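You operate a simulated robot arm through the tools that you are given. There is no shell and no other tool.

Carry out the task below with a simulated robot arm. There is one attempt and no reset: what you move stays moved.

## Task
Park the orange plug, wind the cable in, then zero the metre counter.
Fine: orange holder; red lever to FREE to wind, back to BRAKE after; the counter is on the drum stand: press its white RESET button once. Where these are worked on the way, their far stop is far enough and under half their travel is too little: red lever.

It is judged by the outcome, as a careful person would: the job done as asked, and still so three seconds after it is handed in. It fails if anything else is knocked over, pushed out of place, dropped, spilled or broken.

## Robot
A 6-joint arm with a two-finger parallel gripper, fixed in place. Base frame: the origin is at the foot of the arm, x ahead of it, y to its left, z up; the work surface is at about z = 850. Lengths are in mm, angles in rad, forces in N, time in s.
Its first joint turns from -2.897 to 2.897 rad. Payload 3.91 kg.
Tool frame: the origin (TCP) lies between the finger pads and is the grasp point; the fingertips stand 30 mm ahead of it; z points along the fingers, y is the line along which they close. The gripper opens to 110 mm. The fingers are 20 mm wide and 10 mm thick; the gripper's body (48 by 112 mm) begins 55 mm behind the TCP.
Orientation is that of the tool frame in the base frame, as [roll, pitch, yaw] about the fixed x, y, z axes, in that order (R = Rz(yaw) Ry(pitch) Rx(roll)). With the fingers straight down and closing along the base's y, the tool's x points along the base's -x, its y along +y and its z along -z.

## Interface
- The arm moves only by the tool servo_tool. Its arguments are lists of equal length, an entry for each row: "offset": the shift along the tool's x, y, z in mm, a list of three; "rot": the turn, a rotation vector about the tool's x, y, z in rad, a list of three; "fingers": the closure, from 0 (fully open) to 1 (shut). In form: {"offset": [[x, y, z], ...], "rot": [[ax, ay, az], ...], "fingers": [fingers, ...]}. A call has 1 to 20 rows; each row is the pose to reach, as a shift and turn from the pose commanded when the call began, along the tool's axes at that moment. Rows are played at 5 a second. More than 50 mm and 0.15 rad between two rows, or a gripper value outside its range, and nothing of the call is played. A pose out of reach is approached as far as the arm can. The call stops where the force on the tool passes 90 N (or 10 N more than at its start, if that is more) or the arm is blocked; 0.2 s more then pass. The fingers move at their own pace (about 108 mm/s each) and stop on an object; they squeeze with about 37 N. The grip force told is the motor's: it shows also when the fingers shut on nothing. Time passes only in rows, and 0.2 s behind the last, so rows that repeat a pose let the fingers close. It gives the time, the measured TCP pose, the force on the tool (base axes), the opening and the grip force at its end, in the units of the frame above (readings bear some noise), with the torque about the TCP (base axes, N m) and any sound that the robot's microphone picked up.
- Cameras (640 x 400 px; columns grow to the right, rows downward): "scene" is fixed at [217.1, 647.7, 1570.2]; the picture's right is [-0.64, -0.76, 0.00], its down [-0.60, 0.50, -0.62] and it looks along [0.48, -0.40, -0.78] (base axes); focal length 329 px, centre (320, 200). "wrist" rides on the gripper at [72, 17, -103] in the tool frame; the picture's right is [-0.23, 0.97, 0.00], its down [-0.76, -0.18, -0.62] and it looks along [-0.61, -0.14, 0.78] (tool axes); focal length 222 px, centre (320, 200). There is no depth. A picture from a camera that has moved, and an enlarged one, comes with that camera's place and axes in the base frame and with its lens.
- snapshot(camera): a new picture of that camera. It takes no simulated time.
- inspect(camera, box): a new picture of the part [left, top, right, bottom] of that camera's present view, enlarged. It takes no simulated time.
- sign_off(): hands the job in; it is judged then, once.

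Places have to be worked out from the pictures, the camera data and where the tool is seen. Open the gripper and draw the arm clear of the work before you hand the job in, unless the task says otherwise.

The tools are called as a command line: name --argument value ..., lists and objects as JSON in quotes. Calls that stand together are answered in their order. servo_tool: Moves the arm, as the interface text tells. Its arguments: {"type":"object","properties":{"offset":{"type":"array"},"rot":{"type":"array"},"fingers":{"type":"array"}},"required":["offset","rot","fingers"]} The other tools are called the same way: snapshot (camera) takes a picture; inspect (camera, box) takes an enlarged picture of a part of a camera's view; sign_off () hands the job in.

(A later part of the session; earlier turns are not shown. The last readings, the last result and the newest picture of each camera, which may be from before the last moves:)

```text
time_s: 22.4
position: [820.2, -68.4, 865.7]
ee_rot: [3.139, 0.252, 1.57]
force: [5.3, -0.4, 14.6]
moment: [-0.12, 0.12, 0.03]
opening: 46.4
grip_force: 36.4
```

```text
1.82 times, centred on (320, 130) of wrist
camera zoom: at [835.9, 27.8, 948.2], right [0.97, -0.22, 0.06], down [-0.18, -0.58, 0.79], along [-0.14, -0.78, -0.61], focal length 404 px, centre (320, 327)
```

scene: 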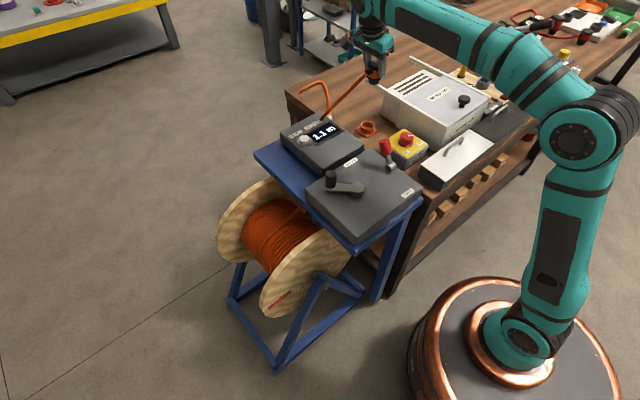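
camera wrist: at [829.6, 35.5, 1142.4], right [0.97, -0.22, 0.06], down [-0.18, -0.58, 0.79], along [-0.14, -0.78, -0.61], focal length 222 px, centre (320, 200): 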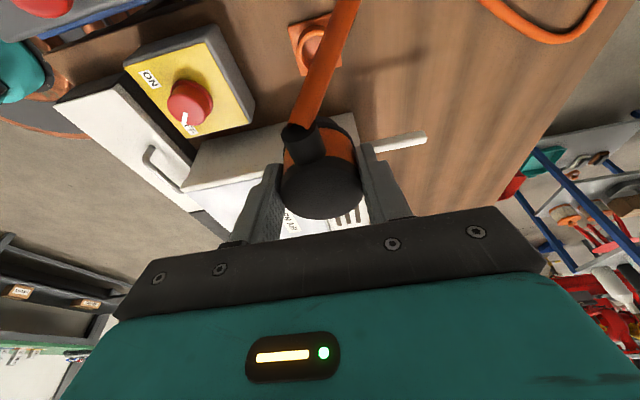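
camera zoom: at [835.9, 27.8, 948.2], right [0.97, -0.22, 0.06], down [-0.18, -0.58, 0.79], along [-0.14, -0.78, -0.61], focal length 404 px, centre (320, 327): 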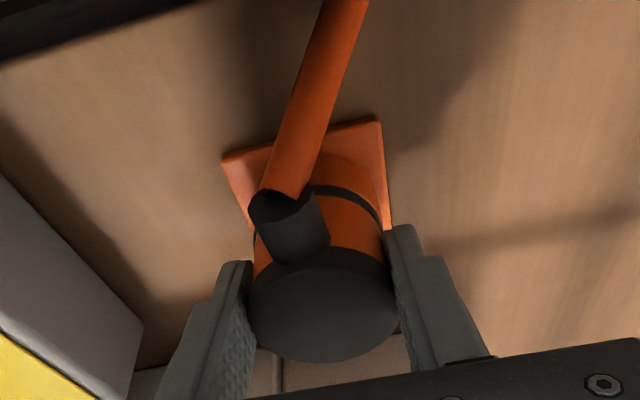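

About 15 N of contact, and the flange rests on the rim, so the plug is seated. I'm opening the fingers moderately to release, then checking it stands before withdrawing.

servo_tool --offset '[[0, 0, -0.5], [0, 0, -0.5], [0, 0, -0.5], [0, 0, -0.5]]' --rot '[[0, 0, 0], [0, 0, 0], [0, 0, 0], [0, 0, 0]]' --fingers '[0.5, 0.35, 0.35, 0.35]'

inspect --camera "scene" --box '[340, 92, 396, 140]'

snapshot --camera "wrist"

```text
time_s: 23.4
position: [819.5, -67.5, 864.4]
ee_rot: [-3.141, 0.252, 1.572]
force: [-0.9, -0.8, -0.2]
moment: [0.01, 0.01, 0.0]
opening: 71.4
grip_force: 0.1
```

```text
8.33 times, centred on (368, 116) of scene
camera zoom: at [217.1, 647.7, 1570.2], right [-0.64, -0.76, 0.0], down [-0.6, 0.5, -0.62], along [0.48, -0.4, -0.78], focal length 2739 px, centre (-80, 900)
```

zoom: 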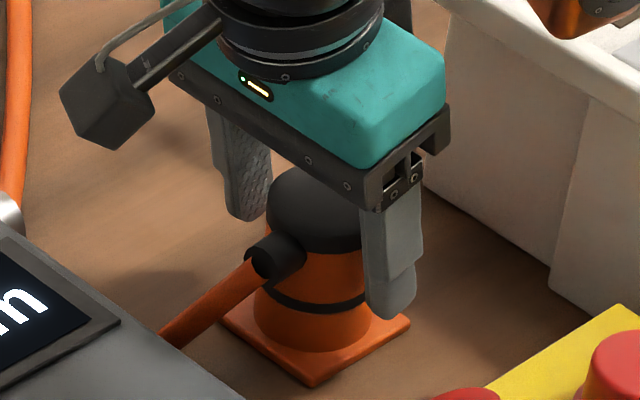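

```text
taken
camera wrist: at [835.9, 28.1, 947.6], right [0.97, -0.22, 0.06], down [-0.18, -0.58, 0.79], along [-0.14, -0.78, -0.61], focal length 222 px, centre (320, 200)
```

wrist: 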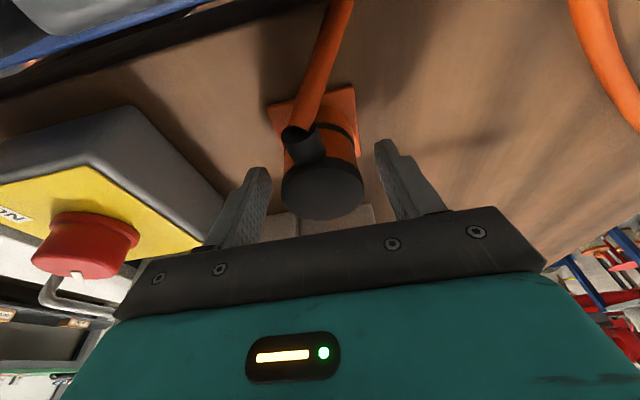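

The plug sits upright in the holder and is released. I'm rising vertically, then removing the tilt.

servo_tool --offset '[[-4.9, 0, -19.4], [-12.4, 0, -48.4], [-22.3, 0, -87.2], [-34.6, 0, -135.6], [-47, 0, -184], [-47, 0, -184], [-47, 0, -184]]' --rot '[[0, 0, 0], [0, 0, 0], [0, 0, 0], [0, 0, 0], [0, 0, 0], [0, 0.125, 0], [0, 0.25, 0]]' --fingers '[0.35, 0.35, 0.35, 0.35, 0.35, 0.35, 0.35]'

snapshot --camera "scene"

snapshot --camera "wrist"

```text
time_s: 25.0
position: [820.1, -67.2, 1055.5]
ee_rot: [-3.141, -0.001, 1.57]
force: [-0.2, 0.3, 0.1]
moment: [0.03, -0.01, 0.02]
opening: 71.7
grip_force: 0.0
```

```text
taken
```

scene: 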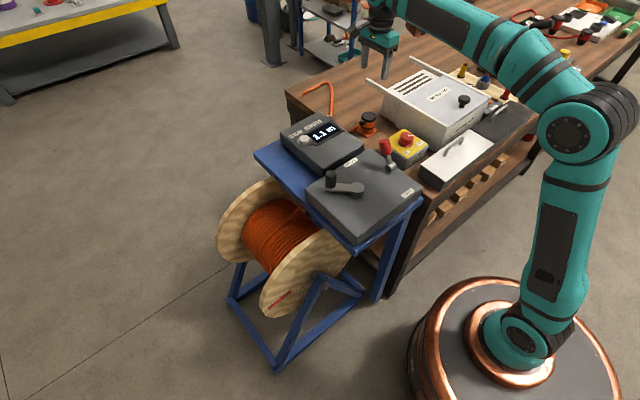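

```text
taken
camera wrist: at [836.1, 5.1, 1159.4], right [0.97, -0.23, 0.0], down [-0.18, -0.76, 0.62], along [-0.14, -0.61, -0.78], focal length 222 px, centre (320, 200)
```

wrist: 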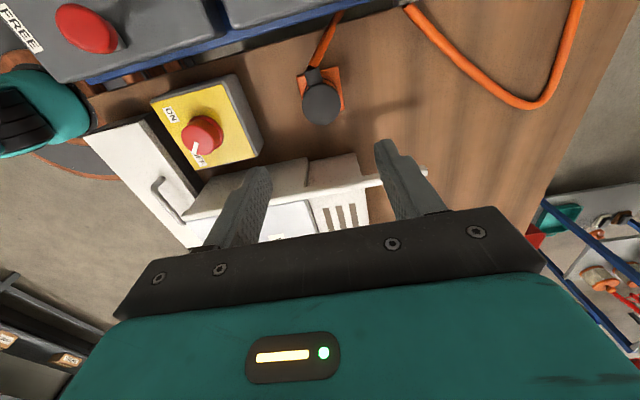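

The plug is parked. I'll swing over the drum stand with the original gripper orientation and look at the lever, crank and button.

servo_tool --offset '[[17, -27, -9], [34, -54.5, -17], [51, -82, -26], [68, -109, -35], [85, -136, -43], [102, -164, -52], [119, -191, -60], [136, -218, -69], [153, -245, -78], [170, -273, -86], [187, -300, -95], [187, -300, -95]]' --rot '[[0, 0, -0.143], [0, 0, -0.286], [0, 0, -0.428], [0, 0, -0.571], [0, 0, -0.714], [0, 0, -0.857], [0, 0, -1.0], [0, 0, -1.142], [0, 0, -1.285], [0, 0, -1.428], [0, 0, -1.571], [0, 0, -1.571]]' --fingers '[0.35, 0.5, 0.7, 0.9, 1, 1, 1, 1, 1, 1, 1, 1]'

snapshot --camera "wrist"

inspect --camera "wrist" --box '[200, 0, 520, 200]'

```text
time_s: 27.6
position: [518.9, 118.7, 1150.1]
ee_rot: [3.141, -0.001, -3.139]
force: [-0.6, 0.5, -0.1]
moment: [0.0, -0.02, -0.02]
opening: 0.0
grip_force: 36.8
```

```text
taken
camera wrist: at [446.3, 136.1, 1253.5], right [0.23, 0.97, 0.0], down [0.76, -0.18, 0.62], along [0.61, -0.14, -0.78], focal length 222 px, centre (320, 200)
```

wrist: 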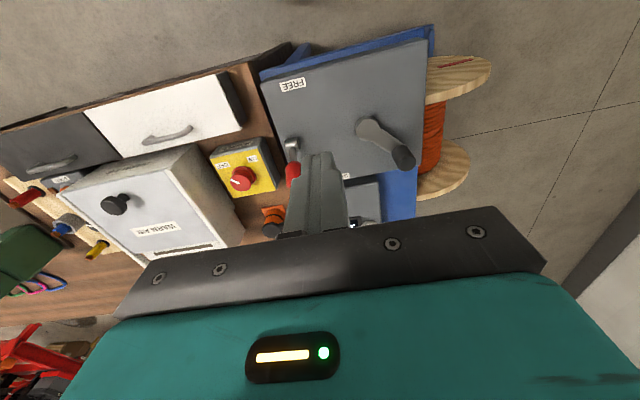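

```text
2.00 times, centred on (360, 100) of wrist
camera zoom: at [446.3, 136.1, 1253.5], right [0.23, 0.97, 0.0], down [0.76, -0.18, 0.62], along [0.61, -0.14, -0.78], focal length 444 px, centre (240, 400)
```

zoom: 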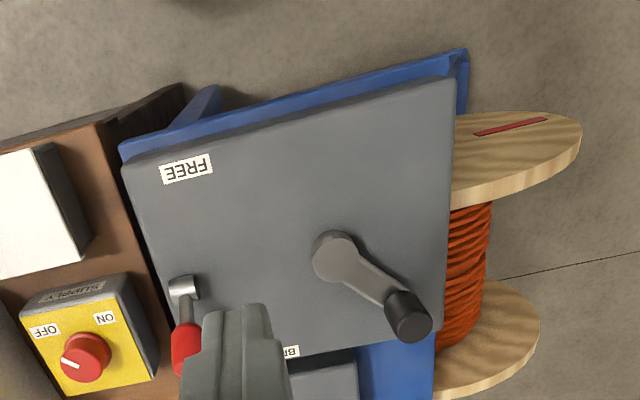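

From this view the crank hub is near (599, 186) and its knob near (658, 233, top 925). The lever pivots at about (609, 43) and leans toward BRAKE (+x). I'll bring the closed fingers to the +x side of the red knob, staying above it for now.

servo_tool --offset '[[-42, -20, 0], [-84, -40, 0], [-126, -60, 10], [-168, -78, 40], [-168, -78, 80], [-168, -78, 120], [-168, -78, 150], [-168, -78, 150]]' --rot '[[0, 0, 0], [0, 0, 0], [0, 0, 0], [0, 0, 0], [0, 0, 0], [0, 0, 0], [0, 0, 0], [0, 0, 0]]' --fingers '[1, 1, 1, 1, 1, 1, 1, 1]'

snapshot --camera "wrist"

inspect --camera "scene" --box '[300, 80, 460, 180]'

```text
refused: row 4 steps farther than a row can; nothing moved
```

```text
taken
camera wrist: at [446.3, 136.1, 1253.5], right [0.23, 0.97, 0.0], down [0.76, -0.18, 0.62], along [0.61, -0.14, -0.78], focal length 222 px, centre (320, 200)
```

wrist: 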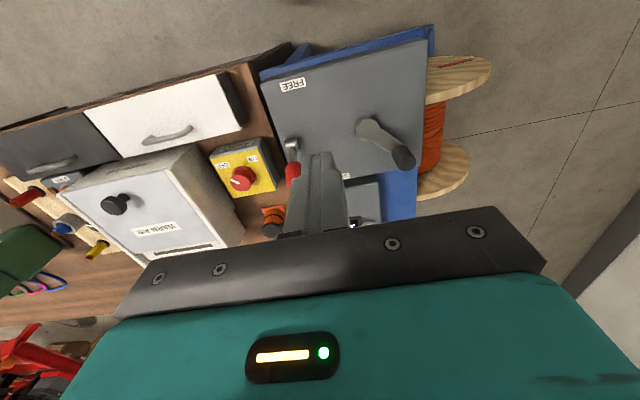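

```text
4.00 times, centred on (380, 130) of scene
camera zoom: at [217.1, 647.7, 1570.2], right [-0.64, -0.76, 0.0], down [-0.6, 0.5, -0.62], along [0.48, -0.4, -0.78], focal length 1315 px, centre (80, 480)
```

zoom: 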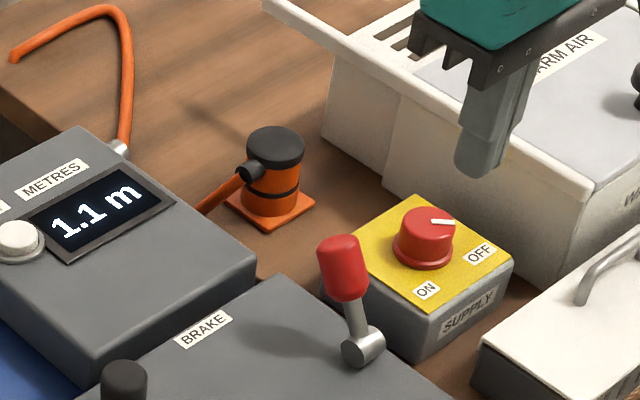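

A row was slightly too long, so nothing moved. I'm resending the same move with shorter steps.

servo_tool --offset '[[-42, -20, 0], [-84, -40, 0], [-126, -60, 0], [-168, -78, 10], [-168, -78, 50], [-168, -78, 90], [-168, -78, 125], [-168, -78, 150], [-168, -78, 150]]' --rot '[[0, 0, 0], [0, 0, 0], [0, 0, 0], [0, 0, 0], [0, 0, 0], [0, 0, 0], [0, 0, 0], [0, 0, 0], [0, 0, 0]]' --fingers '[1, 1, 1, 1, 1, 1, 1, 1, 1]'

snapshot --camera "wrist"

inspect --camera "scene" --box '[300, 80, 460, 180]'

```text
time_s: 29.6
position: [687.6, 41.4, 998.3]
ee_rot: [3.141, 0.001, 3.141]
force: [-0.5, 0.1, -0.3]
moment: [0.02, 0.02, 0.01]
opening: 0.0
grip_force: 37.1
```

```text
taken
camera wrist: at [614.4, 58.3, 1103.0], right [0.23, 0.97, 0.0], down [0.76, -0.18, 0.62], along [0.61, -0.14, -0.78], focal length 222 px, centre (320, 200)
```

wrist: 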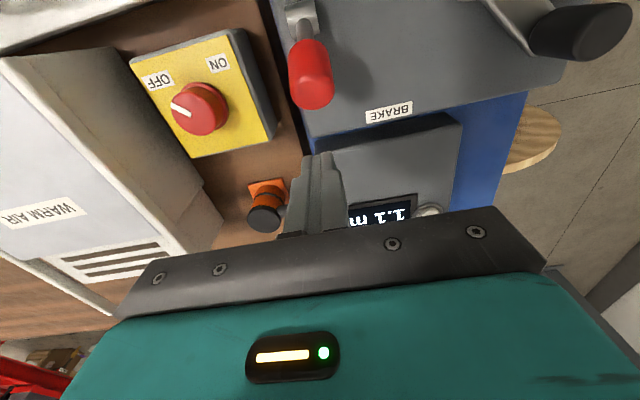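

```text
4.00 times, centred on (380, 130) of scene
camera zoom: at [217.1, 647.7, 1570.2], right [-0.64, -0.76, 0.0], down [-0.6, 0.5, -0.62], along [0.48, -0.4, -0.78], focal length 1315 px, centre (80, 480)
```

zoom: 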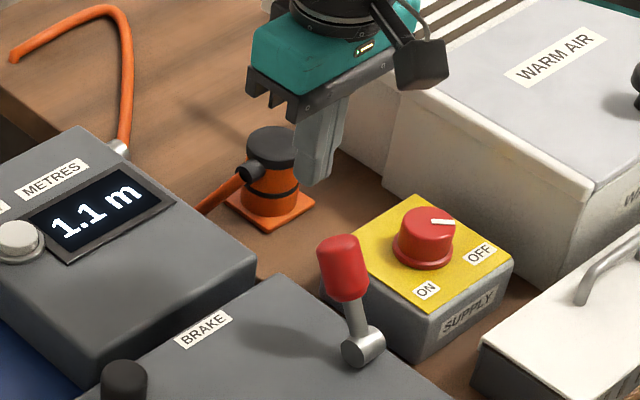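

The red knob runs from about (623, 41, 900) to (650, 46, 937), and the closed fingers are on its +x side. I'm lowering alongside and then pushing gently in -x toward FREE.

servo_tool --offset '[[0, 2, 25], [0, 2, 50], [0, 2, 70], [10, 2, 70], [20, 2, 70], [30, 2, 70], [40, 2, 70], [50, 2, 70], [50, 2, 70]]' --rot '[[0, 0, 0], [0, 0, 0], [0, 0, 0], [0, 0, 0], [0, 0, 0], [0, 0, 0], [0, 0, 0], [0, 0, 0], [0, 0, 0]]' --fingers '[1, 1, 1, 1, 1, 1, 1, 1, 1]'

snapshot --camera "wrist"

inspect --camera "scene" --box '[300, 100, 460, 200]'

```text
time_s: 31.6
position: [638.0, 42.9, 930.7]
ee_rot: [-3.141, -0.001, -3.142]
force: [-0.3, -0.9, 1.1]
moment: [-0.03, -0.02, -0.03]
opening: 0.0
grip_force: 36.9
```

```text
taken
camera wrist: at [564.4, 60.2, 1033.2], right [0.23, 0.97, 0.0], down [0.76, -0.18, 0.62], along [0.61, -0.14, -0.78], focal length 222 px, centre (320, 200)
```

wrist: 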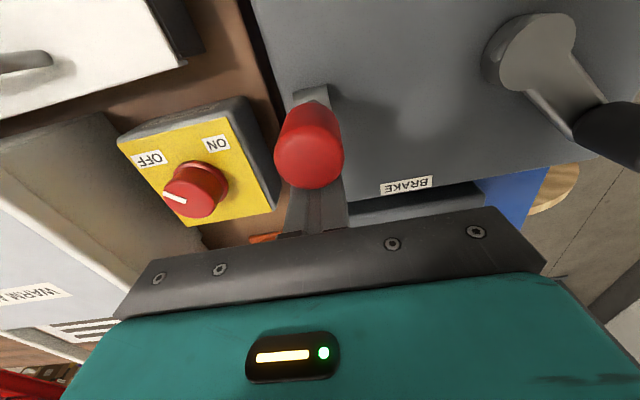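

```text
4.00 times, centred on (380, 150) of scene
camera zoom: at [217.1, 647.7, 1570.2], right [-0.64, -0.76, 0.0], down [-0.6, 0.5, -0.62], along [0.48, -0.4, -0.78], focal length 1315 px, centre (80, 400)
```

zoom: 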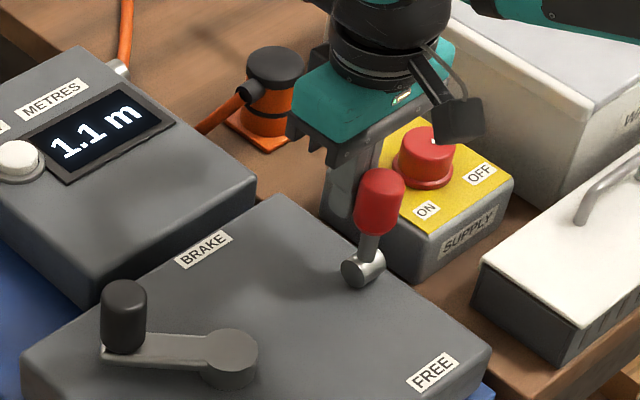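

The lever is moving easily and is now near upright. I'm continuing the push toward FREE.

servo_tool --offset '[[8, 0, 0], [16, 0, 0], [24, 0, 0], [30, 0, 0], [36, 0, 0], [36, 0, 0]]' --rot '[[0, 0, 0], [0, 0, 0], [0, 0, 0], [0, 0, 0], [0, 0, 0], [0, 0, 0]]' --fingers '[1, 1, 1, 1, 1, 1]'

snapshot --camera "wrist"

inspect --camera "scene" --box '[300, 100, 460, 200]'

```text
time_s: 33.0
position: [607.6, 43.7, 928.9]
ee_rot: [3.141, 0.013, 3.141]
force: [77.8, -4.9, -13.5]
moment: [0.25, -2.12, -0.06]
opening: 0.0
grip_force: 36.9
stopped in row 6: the force on the tool passed its limit at 94 N (the readings are from after the stop); the commanded pose is now the measured one
```

```text
taken
camera wrist: at [533.1, 60.2, 1032.4], right [0.23, 0.97, 0.0], down [0.75, -0.18, 0.63], along [0.62, -0.14, -0.78], focal length 222 px, centre (320, 200)
```

wrist: 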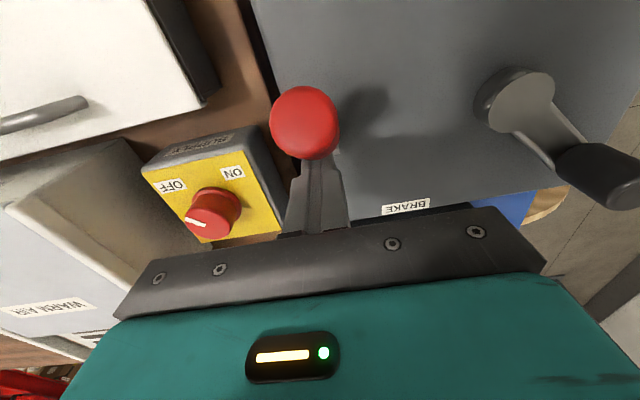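

```text
4.00 times, centred on (380, 150) of scene
camera zoom: at [217.1, 647.7, 1570.2], right [-0.64, -0.76, 0.0], down [-0.6, 0.5, -0.62], along [0.48, -0.4, -0.78], focal length 1315 px, centre (80, 400)
```

zoom: 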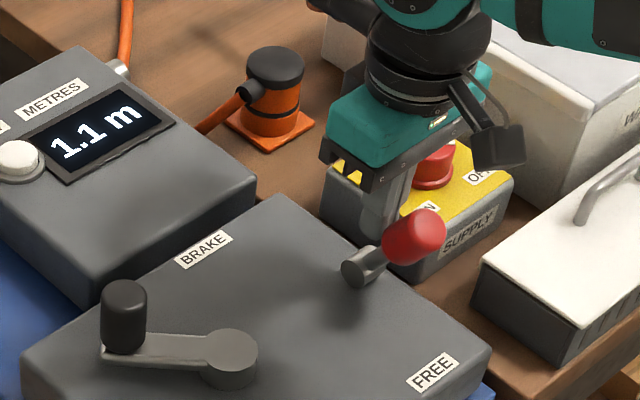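

The lever hit its FREE stop. I'm backing off, rising, and moving over to the crank knob with the fingers half open.

servo_tool --offset '[[-18, 0, 0], [-22, 0, -40], [-22, 0, -80], [-25, 45, -80], [-28, 90, -80], [-30, 130, -80], [-32, 171, -80], [-32, 171, -80]]' --rot '[[0, 0.013, 0], [0, 0.013, 0], [0, 0.013, 0], [0, 0.013, 0], [0, 0.013, 0], [0, 0.013, 0], [0, 0.013, 0], [0, 0.013, 0]]' --fingers '[1, 1, 1, 0.5, 0.5, 0.5, 0.5, 0.5]'

snapshot --camera "wrist"

inspect --camera "scene" --box '[280, 100, 440, 220]'

```text
time_s: 34.8
position: [634.8, 215.2, 1010.8]
ee_rot: [3.141, -0.006, -3.141]
force: [0.6, -0.2, 0.3]
moment: [-0.02, -0.03, -0.02]
opening: 55.1
grip_force: 0.0
```

```text
taken
camera wrist: at [562.3, 232.2, 1115.5], right [0.23, 0.97, 0.0], down [0.76, -0.18, 0.62], along [0.6, -0.14, -0.79], focal length 222 px, centre (320, 200)
```

wrist: 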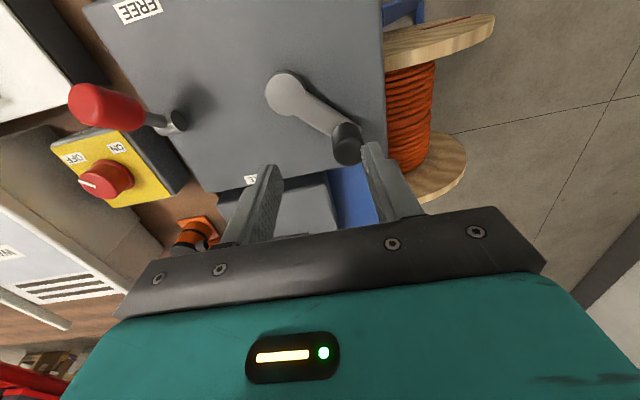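

```text
3.33 times, centred on (360, 160) of scene
camera zoom: at [217.1, 647.7, 1570.2], right [-0.64, -0.76, 0.0], down [-0.6, 0.5, -0.62], along [0.48, -0.4, -0.78], focal length 1096 px, centre (187, 333)
```

zoom: 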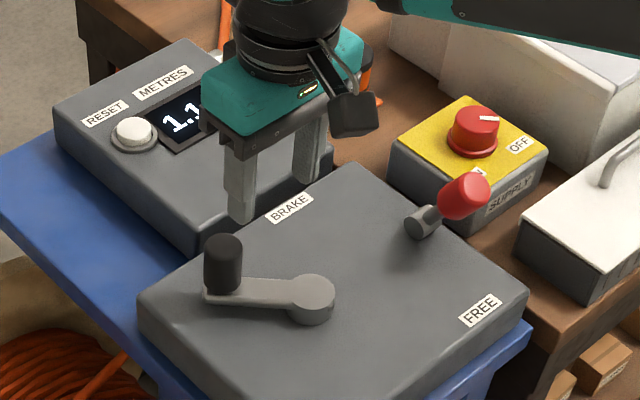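

The lever stays at FREE. I'm enlarging the wrist view to measure the crank knob and hub.

inspect --camera "wrist" --box '[250, 50, 410, 190]'

inspect --camera "scene" --box '[310, 140, 374, 200]'

```text
2.86 times, centred on (330, 120) of wrist
camera zoom: at [562.3, 232.2, 1115.5], right [0.23, 0.97, 0.0], down [0.76, -0.18, 0.62], along [0.6, -0.14, -0.79], focal length 635 px, centre (291, 429)
```

zoom: 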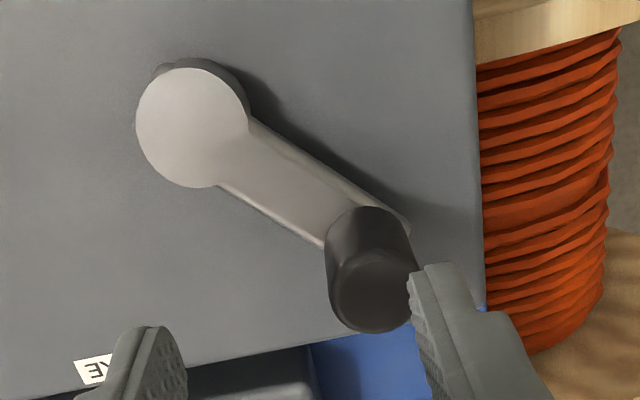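

```text
6.67 times, centred on (342, 170) of scene
camera zoom: at [217.1, 647.7, 1570.2], right [-0.64, -0.76, 0.0], down [-0.6, 0.5, -0.62], along [0.48, -0.4, -0.78], focal length 2191 px, centre (173, 400)
```

zoom: 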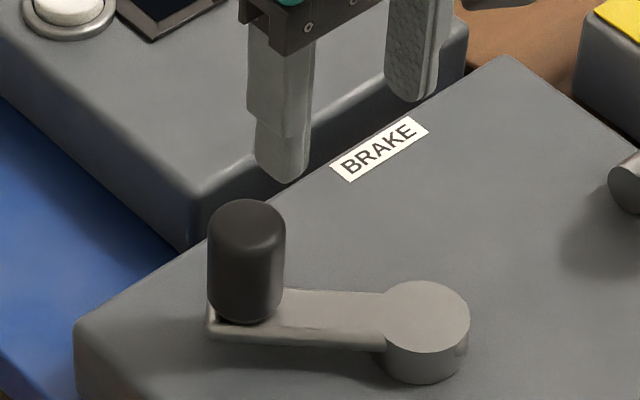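

The knob axis is near (659, 237) with its top at 926, and the hub is near (604, 187), giving a radius of about 74 mm. I'll go down over the knob with the fingertips just above the crank arm, and grip.

servo_tool --offset '[[-24, 21.5, 0], [-24, 21.5, 35], [-24, 21.5, 65], [-24, 21.5, 86.5], [-24, 21.5, 86.5], [-24, 21.5, 86.5], [-24, 21.5, 86.5]]' --rot '[[0, -0.006, 0], [0, -0.006, 0], [0, -0.006, 0], [0, -0.006, 0], [0, -0.006, 0], [0, -0.006, 0], [0, -0.006, 0]]' --fingers '[0.5, 0.5, 0.5, 0.5, 0.5, 0.85, 0.85]'

snapshot --camera "wrist"

inspect --camera "scene" --box '[280, 100, 440, 220]'

```text
time_s: 36.4
position: [659.5, 237.4, 925.3]
ee_rot: [-3.141, 0.002, -3.141]
force: [7.8, 9.4, 0.0]
moment: [0.25, -0.49, 0.08]
opening: 30.7
grip_force: 44.8
```

```text
taken
camera wrist: at [586.2, 254.1, 1028.8], right [0.23, 0.97, 0.0], down [0.76, -0.18, 0.62], along [0.61, -0.14, -0.78], focal length 222 px, centre (320, 200)
```

wrist: 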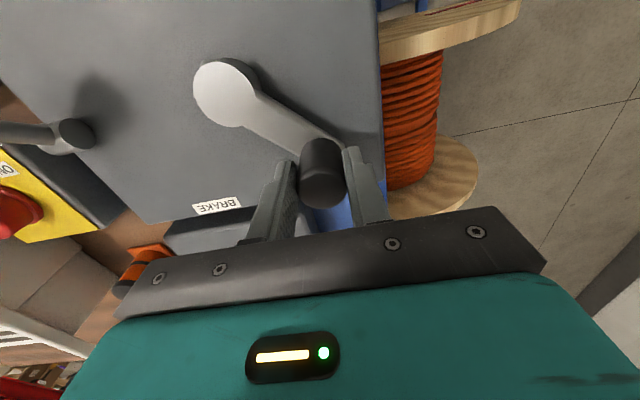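

```text
3.33 times, centred on (360, 160) of scene
camera zoom: at [217.1, 647.7, 1570.2], right [-0.64, -0.76, 0.0], down [-0.6, 0.5, -0.62], along [0.48, -0.4, -0.78], focal length 1096 px, centre (187, 333)
```

zoom: 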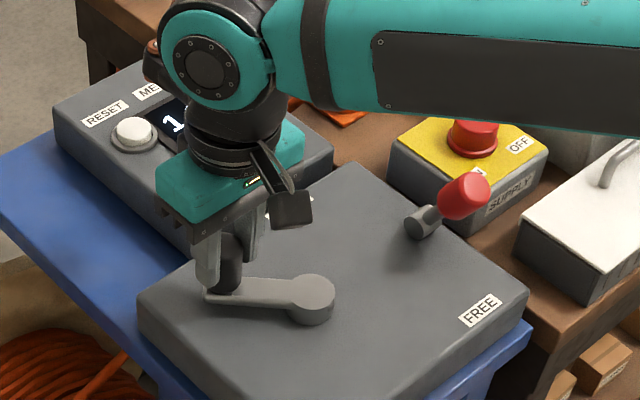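

The knob is gripped (30.7 mm). I'll turn about 60° clockwise as seen from above and read the counter to learn which direction winds in.

servo_tool --offset '[[-7.8, -10.4, 0], [-13.8, -22, 0], [-17.6, -34.5, 0], [-19.1, -47.4, 0], [-18.5, -60.4, 0], [-15.5, -73.1, 0], [-15.5, -73.1, 0]]' --rot '[[0, 0, 0], [0, 0, 0], [0, 0, 0], [0, 0, 0], [0, 0, 0], [0, 0, 0], [0, 0, 0]]' --fingers '[0.85, 0.85, 0.85, 0.85, 0.85, 0.85, 0.85]'

snapshot --camera "wrist"

inspect --camera "scene" --box '[280, 60, 440, 180]'

```text
time_s: 38.0
position: [673.7, 164.5, 923.9]
ee_rot: [-3.141, 0.003, -3.14]
force: [39.6, -6.4, 11.6]
moment: [-0.03, -0.93, -0.06]
opening: 31.4
grip_force: 45.1
```

```text
taken
camera wrist: at [600.6, 181.6, 1028.1], right [0.23, 0.97, 0.0], down [0.76, -0.18, 0.62], along [0.61, -0.14, -0.78], focal length 222 px, centre (320, 200)
```

wrist: 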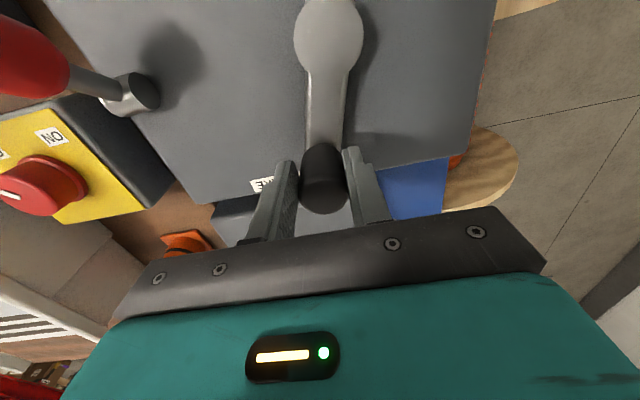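

```text
3.33 times, centred on (360, 120) of scene
camera zoom: at [217.1, 647.7, 1570.2], right [-0.64, -0.76, 0.0], down [-0.6, 0.5, -0.62], along [0.48, -0.4, -0.78], focal length 1096 px, centre (187, 467)
```

zoom: 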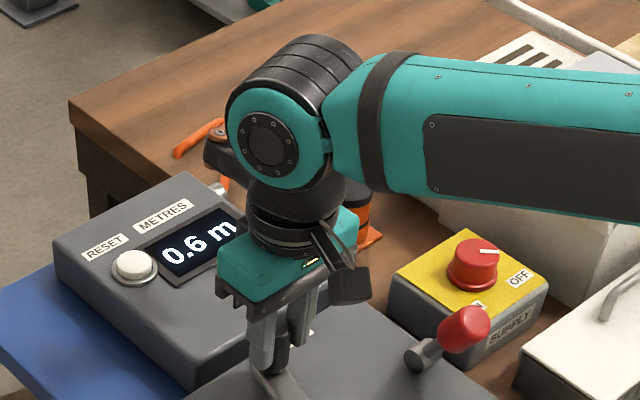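

The counter dropped from 1.1 to 0.6 m, so clockwise winds in. The outward force shows the crank centre is nearer (606.5, 186) with r of about 75. I'll correct for that and wind about 35° more.

servo_tool --offset '[[-3.3, -1.6, 0], [0.6, -11.3, 0], [7.3, -22.5, 0], [15.9, -32.4, 0], [15.9, -32.4, 0]]' --rot '[[0, 0, 0], [0, 0, 0], [0, 0, 0], [0, 0, 0], [0, 0, 0]]' --fingers '[0.85, 0.85, 0.85, 0.85, 0.85]'

inspect --camera "scene" --box '[280, 60, 440, 180]'

snapshot --camera "wrist"

```text
time_s: 39.2
position: [657.6, 131.1, 925.0]
ee_rot: [-3.139, 0.002, 3.141]
force: [-17.9, 21.4, -0.4]
moment: [0.36, 0.95, 0.11]
opening: 30.7
grip_force: 44.7
```

```text
3.33 times, centred on (360, 120) of scene
camera zoom: at [217.1, 647.7, 1570.2], right [-0.64, -0.76, 0.0], down [-0.6, 0.5, -0.62], along [0.48, -0.4, -0.78], focal length 1096 px, centre (187, 467)
```

zoom: 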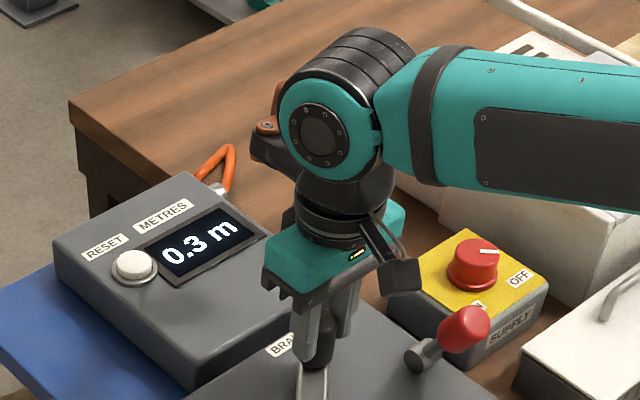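

```text
taken
camera wrist: at [584.2, 147.9, 1028.2], right [0.23, 0.97, 0.0], down [0.76, -0.18, 0.62], along [0.61, -0.14, -0.78], focal length 222 px, centre (320, 200)
```

wrist: 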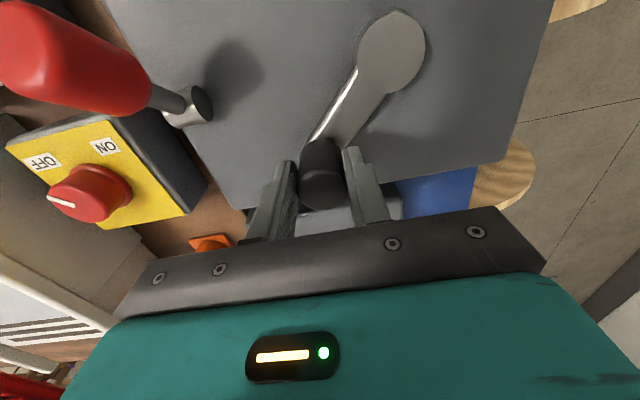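

The counter reads 0.3 m and only a small cable loop remains at the fairlead. I'm correcting the centre slightly and turning another 12° or so.

servo_tool --offset '[[4, -0.5, 0], [8, -3, 0], [14.4, -7.4, 0], [14.4, -7.4, 0]]' --rot '[[0, 0, 0], [0, 0, 0], [0, 0, 0], [0, 0, 0]]' --fingers '[0.85, 0.85, 0.85, 0.85]'

inspect --camera "scene" --box '[280, 60, 440, 180]'

snapshot --camera "wrist"

```text
time_s: 40.2
position: [644.3, 121.0, 923.9]
ee_rot: [-3.141, 0.002, 3.14]
force: [30.4, -46.3, 5.3]
moment: [-0.87, -0.31, -0.22]
opening: 31.1
grip_force: 45.4
```

```text
3.33 times, centred on (360, 120) of scene
camera zoom: at [217.1, 647.7, 1570.2], right [-0.64, -0.76, 0.0], down [-0.6, 0.5, -0.62], along [0.48, -0.4, -0.78], focal length 1096 px, centre (187, 467)
```

zoom: 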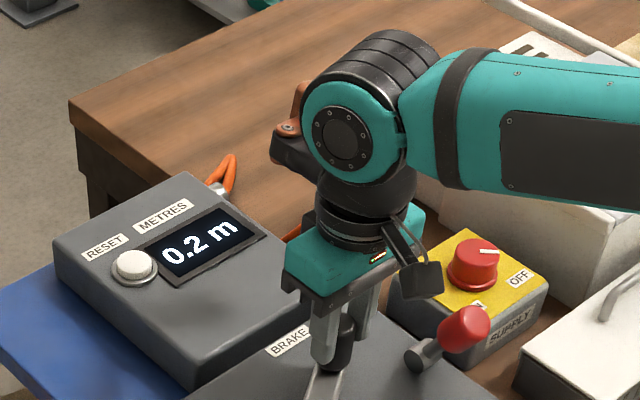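

```text
taken
camera wrist: at [571.5, 138.2, 1028.2], right [0.23, 0.97, 0.0], down [0.76, -0.18, 0.63], along [0.61, -0.14, -0.78], focal length 222 px, centre (320, 200)
```

wrist: 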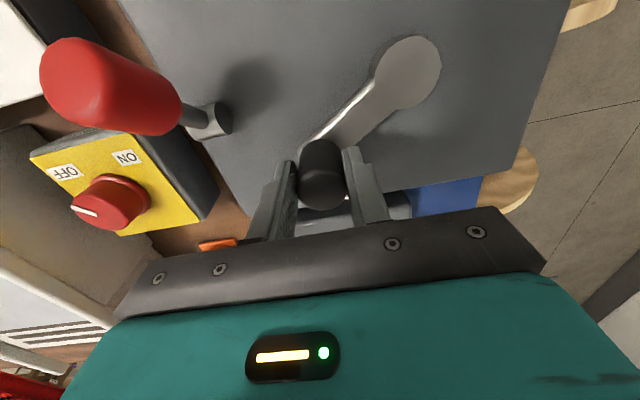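

The counter reads 0.2 m. I'm looking at the remaining cable between the fairlead and the plug before going on.

inspect --camera "scene" --box '[320, 90, 400, 150]'

inspect --camera "wrist" --box '[160, 160, 420, 260]'

```text
6.67 times, centred on (360, 120) of scene
camera zoom: at [217.1, 647.7, 1570.2], right [-0.64, -0.76, 0.0], down [-0.6, 0.5, -0.62], along [0.48, -0.4, -0.78], focal length 2191 px, centre (53, 733)
```

zoom: 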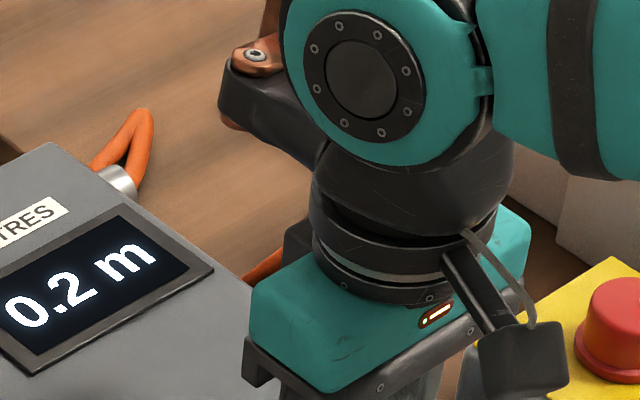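

```text
2.46 times, centred on (290, 210) of wrist
camera zoom: at [571.5, 138.2, 1028.2], right [0.23, 0.97, 0.0], down [0.76, -0.18, 0.63], along [0.61, -0.14, -0.78], focal length 547 px, centre (394, 175)
```

zoom: 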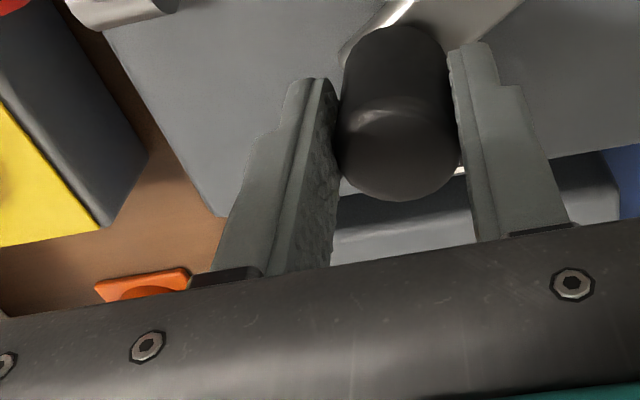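

Slack remains: the loop still bulges out beyond the fairlead. I'll wind another ~6° and check.

servo_tool --offset '[[1, -4.5, 0], [6.3, -8, 0], [6.3, -8, 0]]' --rot '[[0, 0, 0], [0, 0, 0], [0, 0, 0]]' --fingers '[0.85, 0.85, 0.85]'

inspect --camera "scene" --box '[300, 80, 400, 155]'

```text
time_s: 41.0
position: [636.2, 118.1, 924.8]
ee_rot: [3.139, 0.001, -3.14]
force: [1.3, -1.2, 15.1]
moment: [-0.04, 1.04, -0.01]
opening: 30.9
grip_force: 44.9
```

```text
5.33 times, centred on (350, 118) of scene
camera zoom: at [217.1, 647.7, 1570.2], right [-0.64, -0.76, 0.0], down [-0.6, 0.5, -0.62], along [0.48, -0.4, -0.78], focal length 1753 px, centre (160, 640)
```

zoom: 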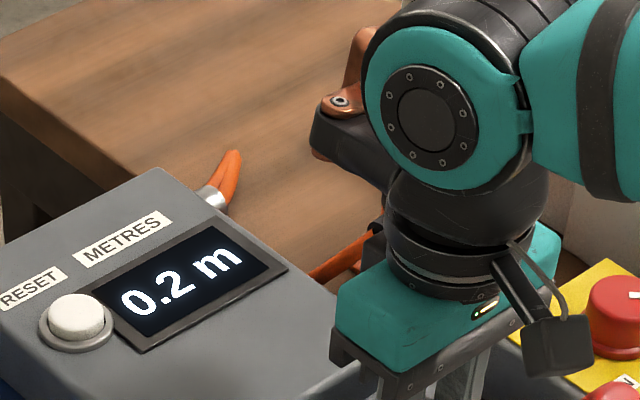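

The forces are near zero laterally, so the centre estimate is good. The counter still reads 0.2, so I'm winding another 6°.

servo_tool --offset '[[3.7, -1.6, 0], [7.4, -3, 0], [7.4, -3, 0]]' --rot '[[0, 0, 0], [0, 0, 0], [0, 0, 0]]' --fingers '[0.85, 0.85, 0.85]'

inspect --camera "scene" --box '[300, 80, 400, 155]'

snapshot --camera "wrist"

```text
time_s: 41.8
position: [628.4, 113.6, 924.3]
ee_rot: [3.141, 0.0, -3.14]
force: [-11.0, 28.2, 6.1]
moment: [0.74, 0.88, 0.15]
opening: 30.8
grip_force: 45.4
```

```text
5.33 times, centred on (350, 118) of scene
camera zoom: at [217.1, 647.7, 1570.2], right [-0.64, -0.76, 0.0], down [-0.6, 0.5, -0.62], along [0.48, -0.4, -0.78], focal length 1753 px, centre (160, 640)
```

zoom: 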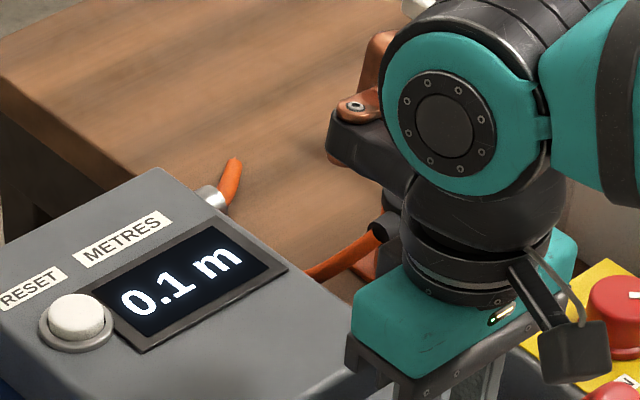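

```text
taken
camera wrist: at [555.7, 130.4, 1028.4], right [0.23, 0.97, 0.0], down [0.76, -0.18, 0.62], along [0.61, -0.14, -0.78], focal length 222 px, centre (320, 200)
```

wrist: 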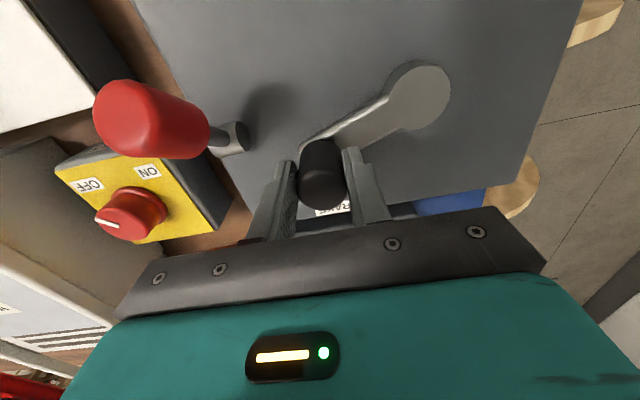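

The counter reads 0.1 m and the loop has almost gone. I'll wind a little further, about 5°, to see whether there's a stop.

servo_tool --offset '[[4, 0.5, 0], [7.9, 0.3, 0], [7.9, 0.3, 0]]' --rot '[[0, 0, 0], [0, 0, 0], [0, 0, 0]]' --fingers '[0.85, 0.85, 0.85]'

inspect --camera "scene" --box '[300, 80, 400, 155]'

snapshot --camera "wrist"

```text
time_s: 42.6
position: [620.7, 111.3, 923.6]
ee_rot: [-3.141, 0.001, -3.142]
force: [0.6, -6.7, 5.3]
moment: [-0.02, -0.14, 0.0]
opening: 30.7
grip_force: 45.1
```

```text
5.33 times, centred on (350, 118) of scene
camera zoom: at [217.1, 647.7, 1570.2], right [-0.64, -0.76, 0.0], down [-0.6, 0.5, -0.62], along [0.48, -0.4, -0.78], focal length 1753 px, centre (160, 640)
```

zoom: 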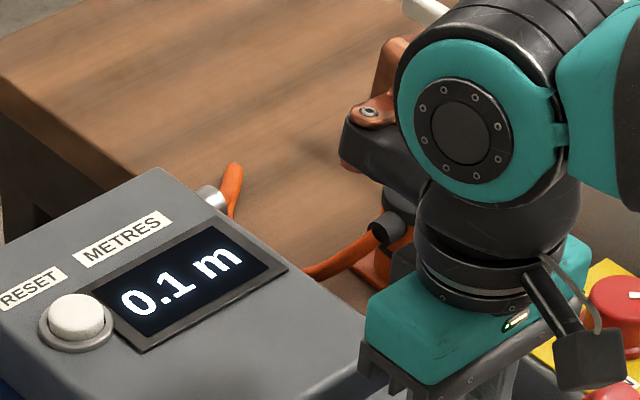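

```text
taken
camera wrist: at [548.3, 128.7, 1028.3], right [0.23, 0.97, 0.0], down [0.76, -0.18, 0.62], along [0.61, -0.14, -0.78], focal length 222 px, centre (320, 200)
```

wrist: 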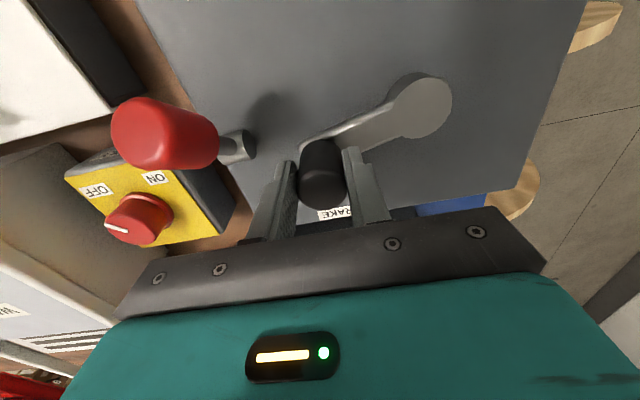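

It still turns freely, and the plug and cable look undisturbed. I'm winding another ~6°.

servo_tool --offset '[[3.9, -1.2, 0], [7.8, -1.6, 0], [7.8, -1.6, 0]]' --rot '[[0, 0, 0], [0, 0, 0], [0, 0, 0]]' --fingers '[0.85, 0.85, 0.85]'

inspect --camera "scene" --box '[300, 80, 400, 155]'

```text
time_s: 43.4
position: [613.6, 110.6, 924.6]
ee_rot: [-3.141, 0.002, -3.14]
force: [-0.2, -8.4, 11.6]
moment: [-0.17, 0.16, -0.08]
opening: 30.6
grip_force: 44.7
```

```text
5.33 times, centred on (350, 118) of scene
camera zoom: at [217.1, 647.7, 1570.2], right [-0.64, -0.76, 0.0], down [-0.6, 0.5, -0.62], along [0.48, -0.4, -0.78], focal length 1753 px, centre (160, 640)
```

zoom: 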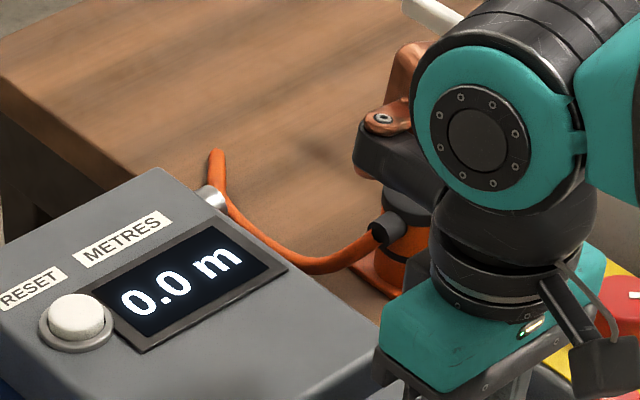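

The counter reads 0.0 m and the plug is still firmly parked. I'll nudge about 4° more to be sure the winding is complete and to feel for a stop.

servo_tool --offset '[[2.6, -0.6, 0], [5.2, -0.8, 0], [5.2, -0.8, 0]]' --rot '[[0, 0, 0], [0, 0, 0], [0, 0, 0]]' --fingers '[0.85, 0.85, 0.85]'

inspect --camera "scene" --box '[300, 80, 400, 155]'

snapshot --camera "wrist"

```text
time_s: 44.2
position: [607.6, 110.2, 924.2]
ee_rot: [3.141, 0.002, -3.142]
force: [-0.5, -6.7, 6.3]
moment: [-0.16, -0.26, -0.03]
opening: 30.8
grip_force: 44.8
```

```text
5.33 times, centred on (350, 118) of scene
camera zoom: at [217.1, 647.7, 1570.2], right [-0.64, -0.76, 0.0], down [-0.6, 0.5, -0.62], along [0.48, -0.4, -0.78], focal length 1753 px, centre (160, 640)
```

zoom: 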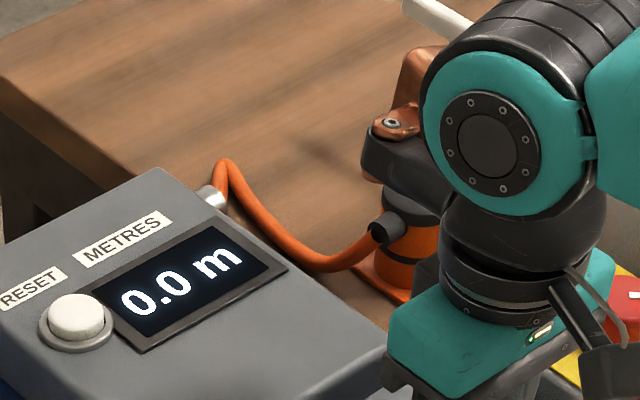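

```text
taken
camera wrist: at [535.0, 126.7, 1028.3], right [0.23, 0.97, 0.0], down [0.76, -0.18, 0.62], along [0.61, -0.14, -0.78], focal length 222 px, centre (320, 200)
```

wrist: 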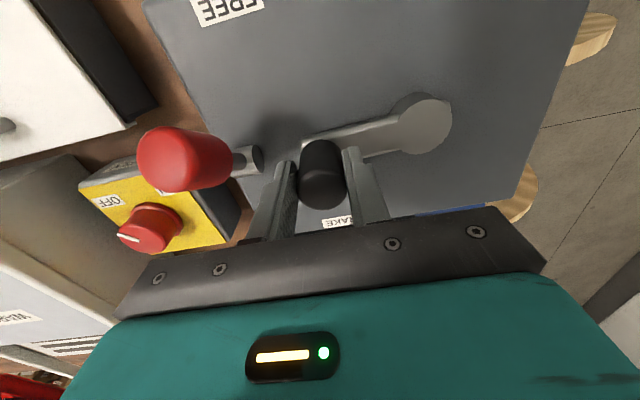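

The counter holds at 0.0 m with the plug upright. I'm releasing the knob, rising clear, and checking that the counter stays put.

servo_tool --offset '[[0, 0, 0], [0, 0, 0], [0, 0, -30], [0, 0, -65], [0, 0, -100], [40, -25, -100], [80, -55, -100], [86, -67, -100], [86, -67, -100]]' --rot '[[0, 0, 0], [0, 0, 0], [0, 0, 0], [0, 0, 0], [0, 0, 0], [0, 0, 0], [0, 0, 0], [0, 0, 0], [0, 0, 0]]' --fingers '[0.55, 0.55, 0.55, 0.55, 0.55, 1, 1, 1, 1]'

snapshot --camera "wrist"

inspect --camera "scene" --box '[280, 90, 440, 210]'

```text
time_s: 46.2
position: [521.7, 42.5, 1023.7]
ee_rot: [-3.14, 0.0, -3.142]
force: [-0.7, -0.6, -0.4]
moment: [-0.01, 0.0, -0.01]
opening: 0.0
grip_force: 36.9
```

```text
taken
camera wrist: at [449.6, 59.9, 1128.5], right [0.23, 0.97, 0.0], down [0.76, -0.18, 0.62], along [0.61, -0.14, -0.78], focal length 222 px, centre (320, 200)
```

wrist: 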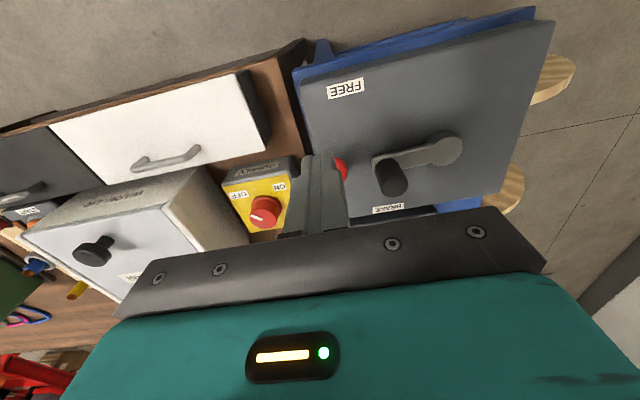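

```text
3.33 times, centred on (360, 150) of scene
camera zoom: at [217.1, 647.7, 1570.2], right [-0.64, -0.76, 0.0], down [-0.6, 0.5, -0.62], along [0.48, -0.4, -0.78], focal length 1096 px, centre (187, 367)
```

zoom: 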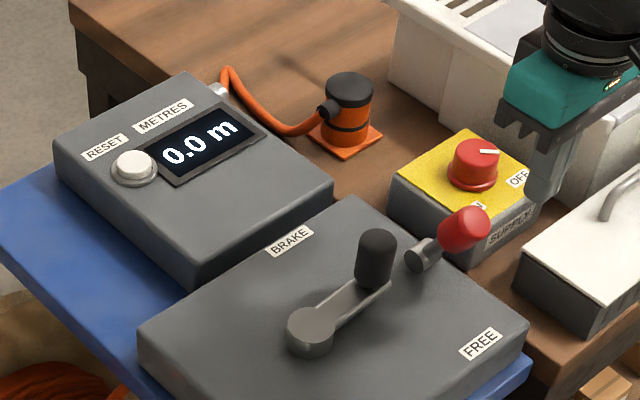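

All steady at 0.0 m. The red knob's tip is near (572, 38, 928), so I'm lowering the closed fingers on its -x side and pushing back toward BRAKE.

servo_tool --offset '[[0, -1, 35], [0, -1, 70], [0, -1, 92], [-15, -1, 92], [-25, -1, 92], [-35, -1, 92], [-45, -1, 92], [-55, -1, 92], [-65, -1, 92], [-75, -1, 92], [-75, -1, 92]]' --rot '[[0, 0, 0], [0, 0, 0], [0, 0, 0], [0, 0, 0], [0, 0, 0], [0, 0, 0], [0, 0, 0], [0, 0, 0], [0, 0, 0], [0, 0, 0], [0, 0, 0]]' --fingers '[1, 1, 1, 1, 1, 1, 1, 1, 1, 1, 1]'

inspect --camera "scene" --box '[280, 90, 440, 210]'

snapshot --camera "wrist"

```text
time_s: 48.6
position: [597.2, 41.5, 932.2]
ee_rot: [3.141, 0.003, 3.141]
force: [0.1, 0.5, 0.2]
moment: [-0.01, -0.02, 0.0]
opening: 0.4
grip_force: 37.3
```

```text
3.33 times, centred on (360, 150) of scene
camera zoom: at [217.1, 647.7, 1570.2], right [-0.64, -0.76, 0.0], down [-0.6, 0.5, -0.62], along [0.48, -0.4, -0.78], focal length 1096 px, centre (187, 367)
```

zoom: 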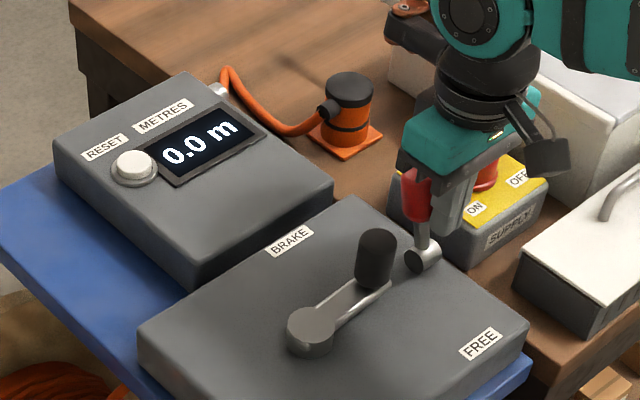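

```text
taken
camera wrist: at [524.4, 59.2, 1036.4], right [0.23, 0.97, 0.0], down [0.76, -0.18, 0.62], along [0.61, -0.14, -0.78], focal length 222 px, centre (320, 200)
```

wrist: 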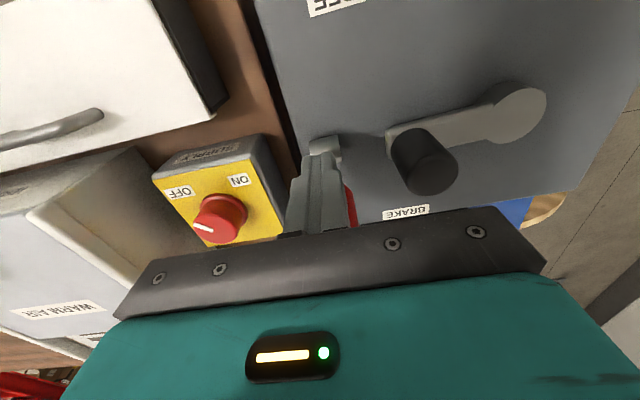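

The lever is past upright, so I'm continuing in small steps until it reaches the BRAKE stop.

servo_tool --offset '[[-5, 0, 0], [-10, 0, 0], [-14, 0, 0], [-17, 0, 0], [-20, 0, 0], [-20, 0, 0]]' --rot '[[0, 0, 0], [0, 0, 0], [0, 0, 0], [0, 0, 0], [0, 0, 0], [0, 0, 0]]' --fingers '[1, 1, 1, 1, 1, 1]'

inspect --camera "scene" --box '[280, 90, 440, 210]'

```text
time_s: 50.1
position: [612.2, 42.2, 933.2]
ee_rot: [-3.141, -0.008, 3.141]
force: [-70.0, -2.6, 15.1]
moment: [0.23, 1.84, 0.1]
opening: 0.0
grip_force: 37.1
stopped in row 6: the force on the tool passed its limit at 94 N (the readings are from after the stop); the commanded pose is now the measured one
```

```text
3.33 times, centred on (360, 150) of scene
camera zoom: at [217.1, 647.7, 1570.2], right [-0.64, -0.76, 0.0], down [-0.6, 0.5, -0.62], along [0.48, -0.4, -0.78], focal length 1096 px, centre (187, 367)
```

zoom: 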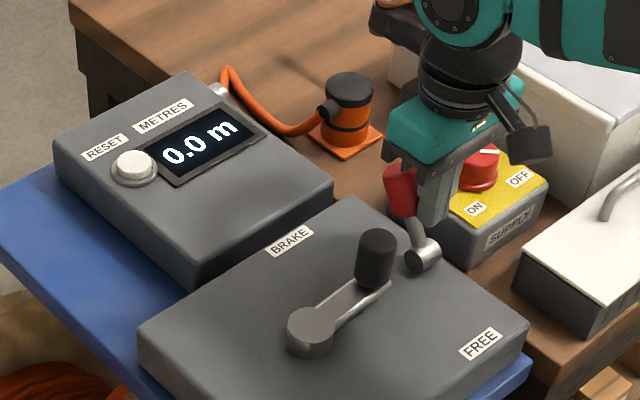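

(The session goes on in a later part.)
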